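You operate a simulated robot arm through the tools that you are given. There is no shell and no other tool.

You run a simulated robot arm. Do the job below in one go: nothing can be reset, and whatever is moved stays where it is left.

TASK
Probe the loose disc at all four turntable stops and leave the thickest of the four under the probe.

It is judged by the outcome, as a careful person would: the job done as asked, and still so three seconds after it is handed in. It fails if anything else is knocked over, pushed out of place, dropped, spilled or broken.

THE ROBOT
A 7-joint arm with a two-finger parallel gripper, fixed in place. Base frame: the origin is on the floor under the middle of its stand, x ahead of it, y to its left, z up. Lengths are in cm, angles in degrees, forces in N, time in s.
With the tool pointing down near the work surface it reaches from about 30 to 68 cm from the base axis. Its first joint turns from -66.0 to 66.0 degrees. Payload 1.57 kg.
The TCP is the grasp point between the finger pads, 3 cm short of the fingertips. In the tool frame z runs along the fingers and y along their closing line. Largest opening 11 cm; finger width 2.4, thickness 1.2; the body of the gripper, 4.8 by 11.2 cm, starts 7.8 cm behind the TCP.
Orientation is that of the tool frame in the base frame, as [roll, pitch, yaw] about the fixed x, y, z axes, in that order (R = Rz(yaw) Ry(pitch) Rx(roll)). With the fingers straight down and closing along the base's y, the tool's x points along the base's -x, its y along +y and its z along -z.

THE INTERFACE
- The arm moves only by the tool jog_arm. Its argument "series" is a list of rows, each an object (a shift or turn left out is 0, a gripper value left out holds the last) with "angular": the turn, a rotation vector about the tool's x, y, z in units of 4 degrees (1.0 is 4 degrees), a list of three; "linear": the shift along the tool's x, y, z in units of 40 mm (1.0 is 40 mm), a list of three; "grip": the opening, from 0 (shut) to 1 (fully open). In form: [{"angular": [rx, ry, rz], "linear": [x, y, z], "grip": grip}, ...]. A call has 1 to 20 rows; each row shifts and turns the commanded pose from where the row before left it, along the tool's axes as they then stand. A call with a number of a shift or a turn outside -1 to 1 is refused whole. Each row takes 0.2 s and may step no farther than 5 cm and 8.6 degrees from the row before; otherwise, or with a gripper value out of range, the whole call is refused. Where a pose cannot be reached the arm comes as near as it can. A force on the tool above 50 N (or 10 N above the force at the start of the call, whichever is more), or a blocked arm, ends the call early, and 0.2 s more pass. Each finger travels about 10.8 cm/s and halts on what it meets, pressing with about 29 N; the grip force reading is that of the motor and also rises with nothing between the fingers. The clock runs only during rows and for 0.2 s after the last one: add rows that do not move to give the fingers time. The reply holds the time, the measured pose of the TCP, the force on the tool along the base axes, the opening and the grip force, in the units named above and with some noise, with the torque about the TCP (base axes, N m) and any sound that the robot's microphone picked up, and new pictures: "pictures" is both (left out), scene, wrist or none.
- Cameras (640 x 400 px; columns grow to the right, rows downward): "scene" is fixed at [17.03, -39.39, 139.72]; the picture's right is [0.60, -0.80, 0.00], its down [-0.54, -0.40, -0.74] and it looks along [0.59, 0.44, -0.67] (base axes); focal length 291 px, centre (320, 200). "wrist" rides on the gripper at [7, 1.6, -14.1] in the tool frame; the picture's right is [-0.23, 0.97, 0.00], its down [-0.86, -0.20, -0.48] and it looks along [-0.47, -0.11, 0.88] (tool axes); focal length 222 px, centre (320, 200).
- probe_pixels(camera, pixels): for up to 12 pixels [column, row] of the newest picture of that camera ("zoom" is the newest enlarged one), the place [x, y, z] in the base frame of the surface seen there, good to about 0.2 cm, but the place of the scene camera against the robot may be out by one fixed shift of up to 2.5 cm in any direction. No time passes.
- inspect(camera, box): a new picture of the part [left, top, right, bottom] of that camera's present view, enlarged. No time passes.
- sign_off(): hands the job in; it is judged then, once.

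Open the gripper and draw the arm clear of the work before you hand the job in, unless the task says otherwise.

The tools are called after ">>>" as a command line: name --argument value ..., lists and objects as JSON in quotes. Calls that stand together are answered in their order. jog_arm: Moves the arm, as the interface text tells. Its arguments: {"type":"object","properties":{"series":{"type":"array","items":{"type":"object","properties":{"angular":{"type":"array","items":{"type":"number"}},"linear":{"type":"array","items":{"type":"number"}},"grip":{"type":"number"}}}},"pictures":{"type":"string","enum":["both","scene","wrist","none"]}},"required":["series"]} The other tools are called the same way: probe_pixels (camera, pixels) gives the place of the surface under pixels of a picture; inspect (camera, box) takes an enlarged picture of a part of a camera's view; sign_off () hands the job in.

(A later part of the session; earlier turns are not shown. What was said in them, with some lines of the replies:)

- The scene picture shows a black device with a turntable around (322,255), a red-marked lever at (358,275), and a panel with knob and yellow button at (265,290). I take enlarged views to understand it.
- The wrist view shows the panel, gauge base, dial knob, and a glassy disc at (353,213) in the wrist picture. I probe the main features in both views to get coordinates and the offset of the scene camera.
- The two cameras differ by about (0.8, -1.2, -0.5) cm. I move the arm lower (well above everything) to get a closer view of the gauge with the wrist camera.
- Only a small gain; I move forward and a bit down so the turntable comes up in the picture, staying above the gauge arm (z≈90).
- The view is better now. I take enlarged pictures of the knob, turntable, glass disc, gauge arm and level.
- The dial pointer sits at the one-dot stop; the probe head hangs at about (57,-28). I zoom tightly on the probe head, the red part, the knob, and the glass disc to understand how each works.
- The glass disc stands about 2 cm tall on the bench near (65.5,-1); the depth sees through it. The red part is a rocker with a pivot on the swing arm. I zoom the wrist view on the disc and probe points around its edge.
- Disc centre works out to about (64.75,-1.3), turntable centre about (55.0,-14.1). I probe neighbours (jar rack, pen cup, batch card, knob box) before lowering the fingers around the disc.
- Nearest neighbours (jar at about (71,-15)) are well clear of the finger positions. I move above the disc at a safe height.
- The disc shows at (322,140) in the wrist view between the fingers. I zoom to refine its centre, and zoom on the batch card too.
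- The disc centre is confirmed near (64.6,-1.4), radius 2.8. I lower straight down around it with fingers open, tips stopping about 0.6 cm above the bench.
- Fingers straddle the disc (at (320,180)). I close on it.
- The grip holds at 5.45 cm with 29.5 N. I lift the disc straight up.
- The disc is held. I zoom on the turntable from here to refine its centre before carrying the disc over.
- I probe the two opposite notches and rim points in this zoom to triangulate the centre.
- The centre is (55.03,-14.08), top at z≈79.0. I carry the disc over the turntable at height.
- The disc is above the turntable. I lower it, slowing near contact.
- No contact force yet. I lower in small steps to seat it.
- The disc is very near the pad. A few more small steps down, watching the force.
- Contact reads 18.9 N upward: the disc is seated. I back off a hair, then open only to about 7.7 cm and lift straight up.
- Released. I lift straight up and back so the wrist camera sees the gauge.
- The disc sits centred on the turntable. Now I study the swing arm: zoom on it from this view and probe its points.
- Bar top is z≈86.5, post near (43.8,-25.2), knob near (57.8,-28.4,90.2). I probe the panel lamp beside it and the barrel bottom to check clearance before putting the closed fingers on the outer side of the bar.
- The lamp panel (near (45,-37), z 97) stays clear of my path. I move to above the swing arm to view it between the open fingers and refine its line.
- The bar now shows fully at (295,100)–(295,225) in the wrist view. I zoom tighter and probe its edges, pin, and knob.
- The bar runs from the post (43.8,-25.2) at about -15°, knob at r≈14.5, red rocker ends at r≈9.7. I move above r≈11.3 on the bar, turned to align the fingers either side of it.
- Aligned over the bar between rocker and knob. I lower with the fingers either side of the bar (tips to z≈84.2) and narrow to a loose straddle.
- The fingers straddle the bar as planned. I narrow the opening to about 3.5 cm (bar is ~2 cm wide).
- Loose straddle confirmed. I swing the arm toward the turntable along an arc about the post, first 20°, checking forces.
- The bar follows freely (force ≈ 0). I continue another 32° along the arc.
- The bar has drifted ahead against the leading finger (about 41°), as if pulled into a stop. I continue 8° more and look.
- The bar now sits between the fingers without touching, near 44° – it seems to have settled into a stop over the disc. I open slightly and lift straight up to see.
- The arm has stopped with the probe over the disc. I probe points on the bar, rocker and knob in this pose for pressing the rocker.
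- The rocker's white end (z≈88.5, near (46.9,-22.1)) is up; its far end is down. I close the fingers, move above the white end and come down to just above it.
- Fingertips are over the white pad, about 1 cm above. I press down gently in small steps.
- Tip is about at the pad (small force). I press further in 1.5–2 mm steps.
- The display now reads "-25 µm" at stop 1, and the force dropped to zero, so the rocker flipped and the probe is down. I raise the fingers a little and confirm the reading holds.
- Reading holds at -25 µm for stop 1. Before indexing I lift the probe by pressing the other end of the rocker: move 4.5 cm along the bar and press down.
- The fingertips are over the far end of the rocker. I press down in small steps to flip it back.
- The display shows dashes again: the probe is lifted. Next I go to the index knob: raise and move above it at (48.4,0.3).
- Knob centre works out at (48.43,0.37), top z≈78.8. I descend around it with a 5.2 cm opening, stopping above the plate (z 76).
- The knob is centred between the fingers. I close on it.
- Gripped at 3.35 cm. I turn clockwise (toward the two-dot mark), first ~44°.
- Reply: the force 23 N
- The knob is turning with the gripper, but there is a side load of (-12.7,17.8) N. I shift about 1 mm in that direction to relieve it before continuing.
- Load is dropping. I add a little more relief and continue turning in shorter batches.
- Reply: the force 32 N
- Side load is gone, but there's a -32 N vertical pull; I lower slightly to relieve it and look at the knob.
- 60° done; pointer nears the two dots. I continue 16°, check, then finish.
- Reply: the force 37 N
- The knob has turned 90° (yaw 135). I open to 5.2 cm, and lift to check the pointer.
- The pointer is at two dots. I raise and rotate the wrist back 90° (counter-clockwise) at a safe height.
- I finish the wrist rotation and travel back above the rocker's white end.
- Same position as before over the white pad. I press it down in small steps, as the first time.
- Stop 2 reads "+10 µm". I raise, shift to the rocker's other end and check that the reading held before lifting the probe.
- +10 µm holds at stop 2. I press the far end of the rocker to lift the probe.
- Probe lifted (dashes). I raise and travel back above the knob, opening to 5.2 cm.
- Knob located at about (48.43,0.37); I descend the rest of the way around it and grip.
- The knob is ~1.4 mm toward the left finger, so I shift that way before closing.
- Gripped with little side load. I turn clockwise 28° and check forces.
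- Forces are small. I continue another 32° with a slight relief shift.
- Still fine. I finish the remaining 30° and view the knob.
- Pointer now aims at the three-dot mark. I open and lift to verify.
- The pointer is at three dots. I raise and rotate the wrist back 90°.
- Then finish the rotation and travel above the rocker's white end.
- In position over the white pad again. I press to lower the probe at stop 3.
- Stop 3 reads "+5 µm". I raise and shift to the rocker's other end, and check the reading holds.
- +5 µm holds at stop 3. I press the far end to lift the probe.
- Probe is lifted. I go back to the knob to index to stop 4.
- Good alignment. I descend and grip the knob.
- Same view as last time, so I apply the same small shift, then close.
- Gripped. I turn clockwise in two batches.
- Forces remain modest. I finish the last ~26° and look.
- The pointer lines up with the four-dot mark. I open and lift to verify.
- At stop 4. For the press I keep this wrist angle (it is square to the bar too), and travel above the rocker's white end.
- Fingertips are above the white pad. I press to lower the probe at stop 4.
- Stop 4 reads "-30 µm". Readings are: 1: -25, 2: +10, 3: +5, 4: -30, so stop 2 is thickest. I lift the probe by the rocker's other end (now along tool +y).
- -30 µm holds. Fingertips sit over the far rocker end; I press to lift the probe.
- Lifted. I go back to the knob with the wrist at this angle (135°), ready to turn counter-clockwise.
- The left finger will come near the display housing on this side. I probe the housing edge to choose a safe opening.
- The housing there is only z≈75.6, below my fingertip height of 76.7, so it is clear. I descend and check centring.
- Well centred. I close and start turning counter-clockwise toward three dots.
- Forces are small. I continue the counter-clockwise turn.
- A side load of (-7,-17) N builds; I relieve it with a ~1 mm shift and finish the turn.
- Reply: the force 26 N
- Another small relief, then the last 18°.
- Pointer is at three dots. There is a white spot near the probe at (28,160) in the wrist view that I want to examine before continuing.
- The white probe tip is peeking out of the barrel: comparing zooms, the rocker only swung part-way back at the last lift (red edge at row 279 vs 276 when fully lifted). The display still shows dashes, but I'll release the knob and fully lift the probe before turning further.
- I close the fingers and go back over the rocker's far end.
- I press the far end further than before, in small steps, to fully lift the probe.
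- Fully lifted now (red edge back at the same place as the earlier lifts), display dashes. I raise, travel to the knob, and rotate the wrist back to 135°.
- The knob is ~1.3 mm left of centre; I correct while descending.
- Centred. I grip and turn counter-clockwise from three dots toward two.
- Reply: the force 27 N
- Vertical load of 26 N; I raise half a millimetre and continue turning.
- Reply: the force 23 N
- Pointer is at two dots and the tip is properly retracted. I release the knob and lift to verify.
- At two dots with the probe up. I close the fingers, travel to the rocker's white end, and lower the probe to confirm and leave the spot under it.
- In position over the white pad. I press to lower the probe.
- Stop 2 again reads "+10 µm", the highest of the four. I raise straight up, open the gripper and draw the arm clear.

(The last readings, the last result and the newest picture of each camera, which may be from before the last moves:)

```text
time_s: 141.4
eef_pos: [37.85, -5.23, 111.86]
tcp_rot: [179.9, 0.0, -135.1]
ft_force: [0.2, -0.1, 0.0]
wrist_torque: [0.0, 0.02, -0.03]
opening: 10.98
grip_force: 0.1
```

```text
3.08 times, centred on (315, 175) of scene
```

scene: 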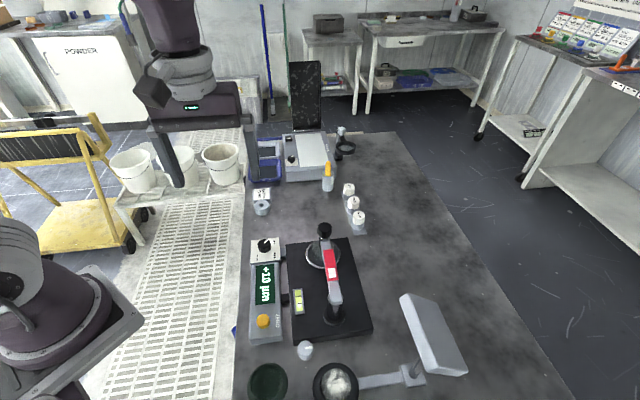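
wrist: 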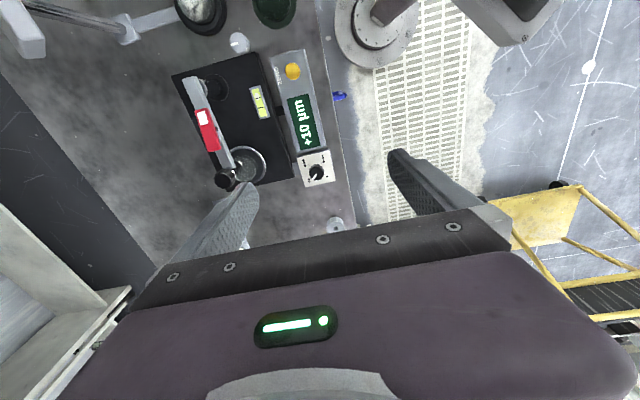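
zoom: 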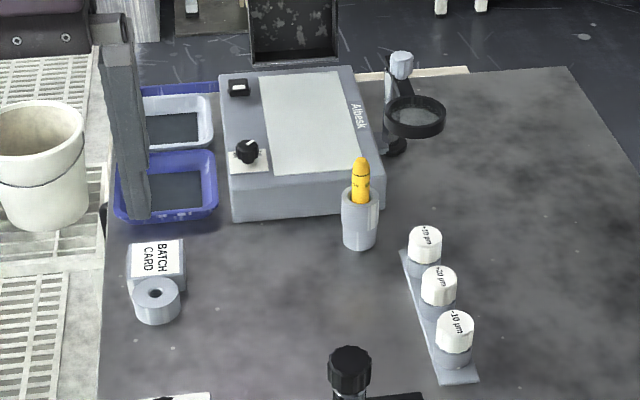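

Everything else is undisturbed. The knob is at two dots and the display shows +10 µm, the highest of the four (-25, +10, +5, -30). The probe is down on the disc, the gripper is open and the arm is clear, so I hand in.

>>> sign_off

```text
The job is handed in.
```

I probed the glass disc at all four turntable stops and left stop 2, the thickest, under the probe. I handed the job in with the display showing +10 µm.

| Stop | Reading |
|---|---|
| 1 | -25 µm |
| 2 | +10 µm |
| 3 | +5 µm |
| 4 | -30 µm |

- **Choice of thickest:** I took the highest reading as the thickest. Stop 2 read +10 µm again when I returned to it at the end.
- **Partial lift:** After the stop 4 reading, the rocker only swung part of the way back. I turned the knob from stop 4 to stop 3 with the probe tip partly out. The display showed dashes before and after that turn, so I don't believe the tip touched the disc. I then lifted it fully before moving on to stop 2.
- **Not adjusted:** The spirit level's bubble is off-centre, and I left the levelling screw and the ZERO button alone. Neither should change which stop reads highest.

The probe is down on the disc, the gripper is open and the arm is clear. The other items on the bench appear to be where they were.
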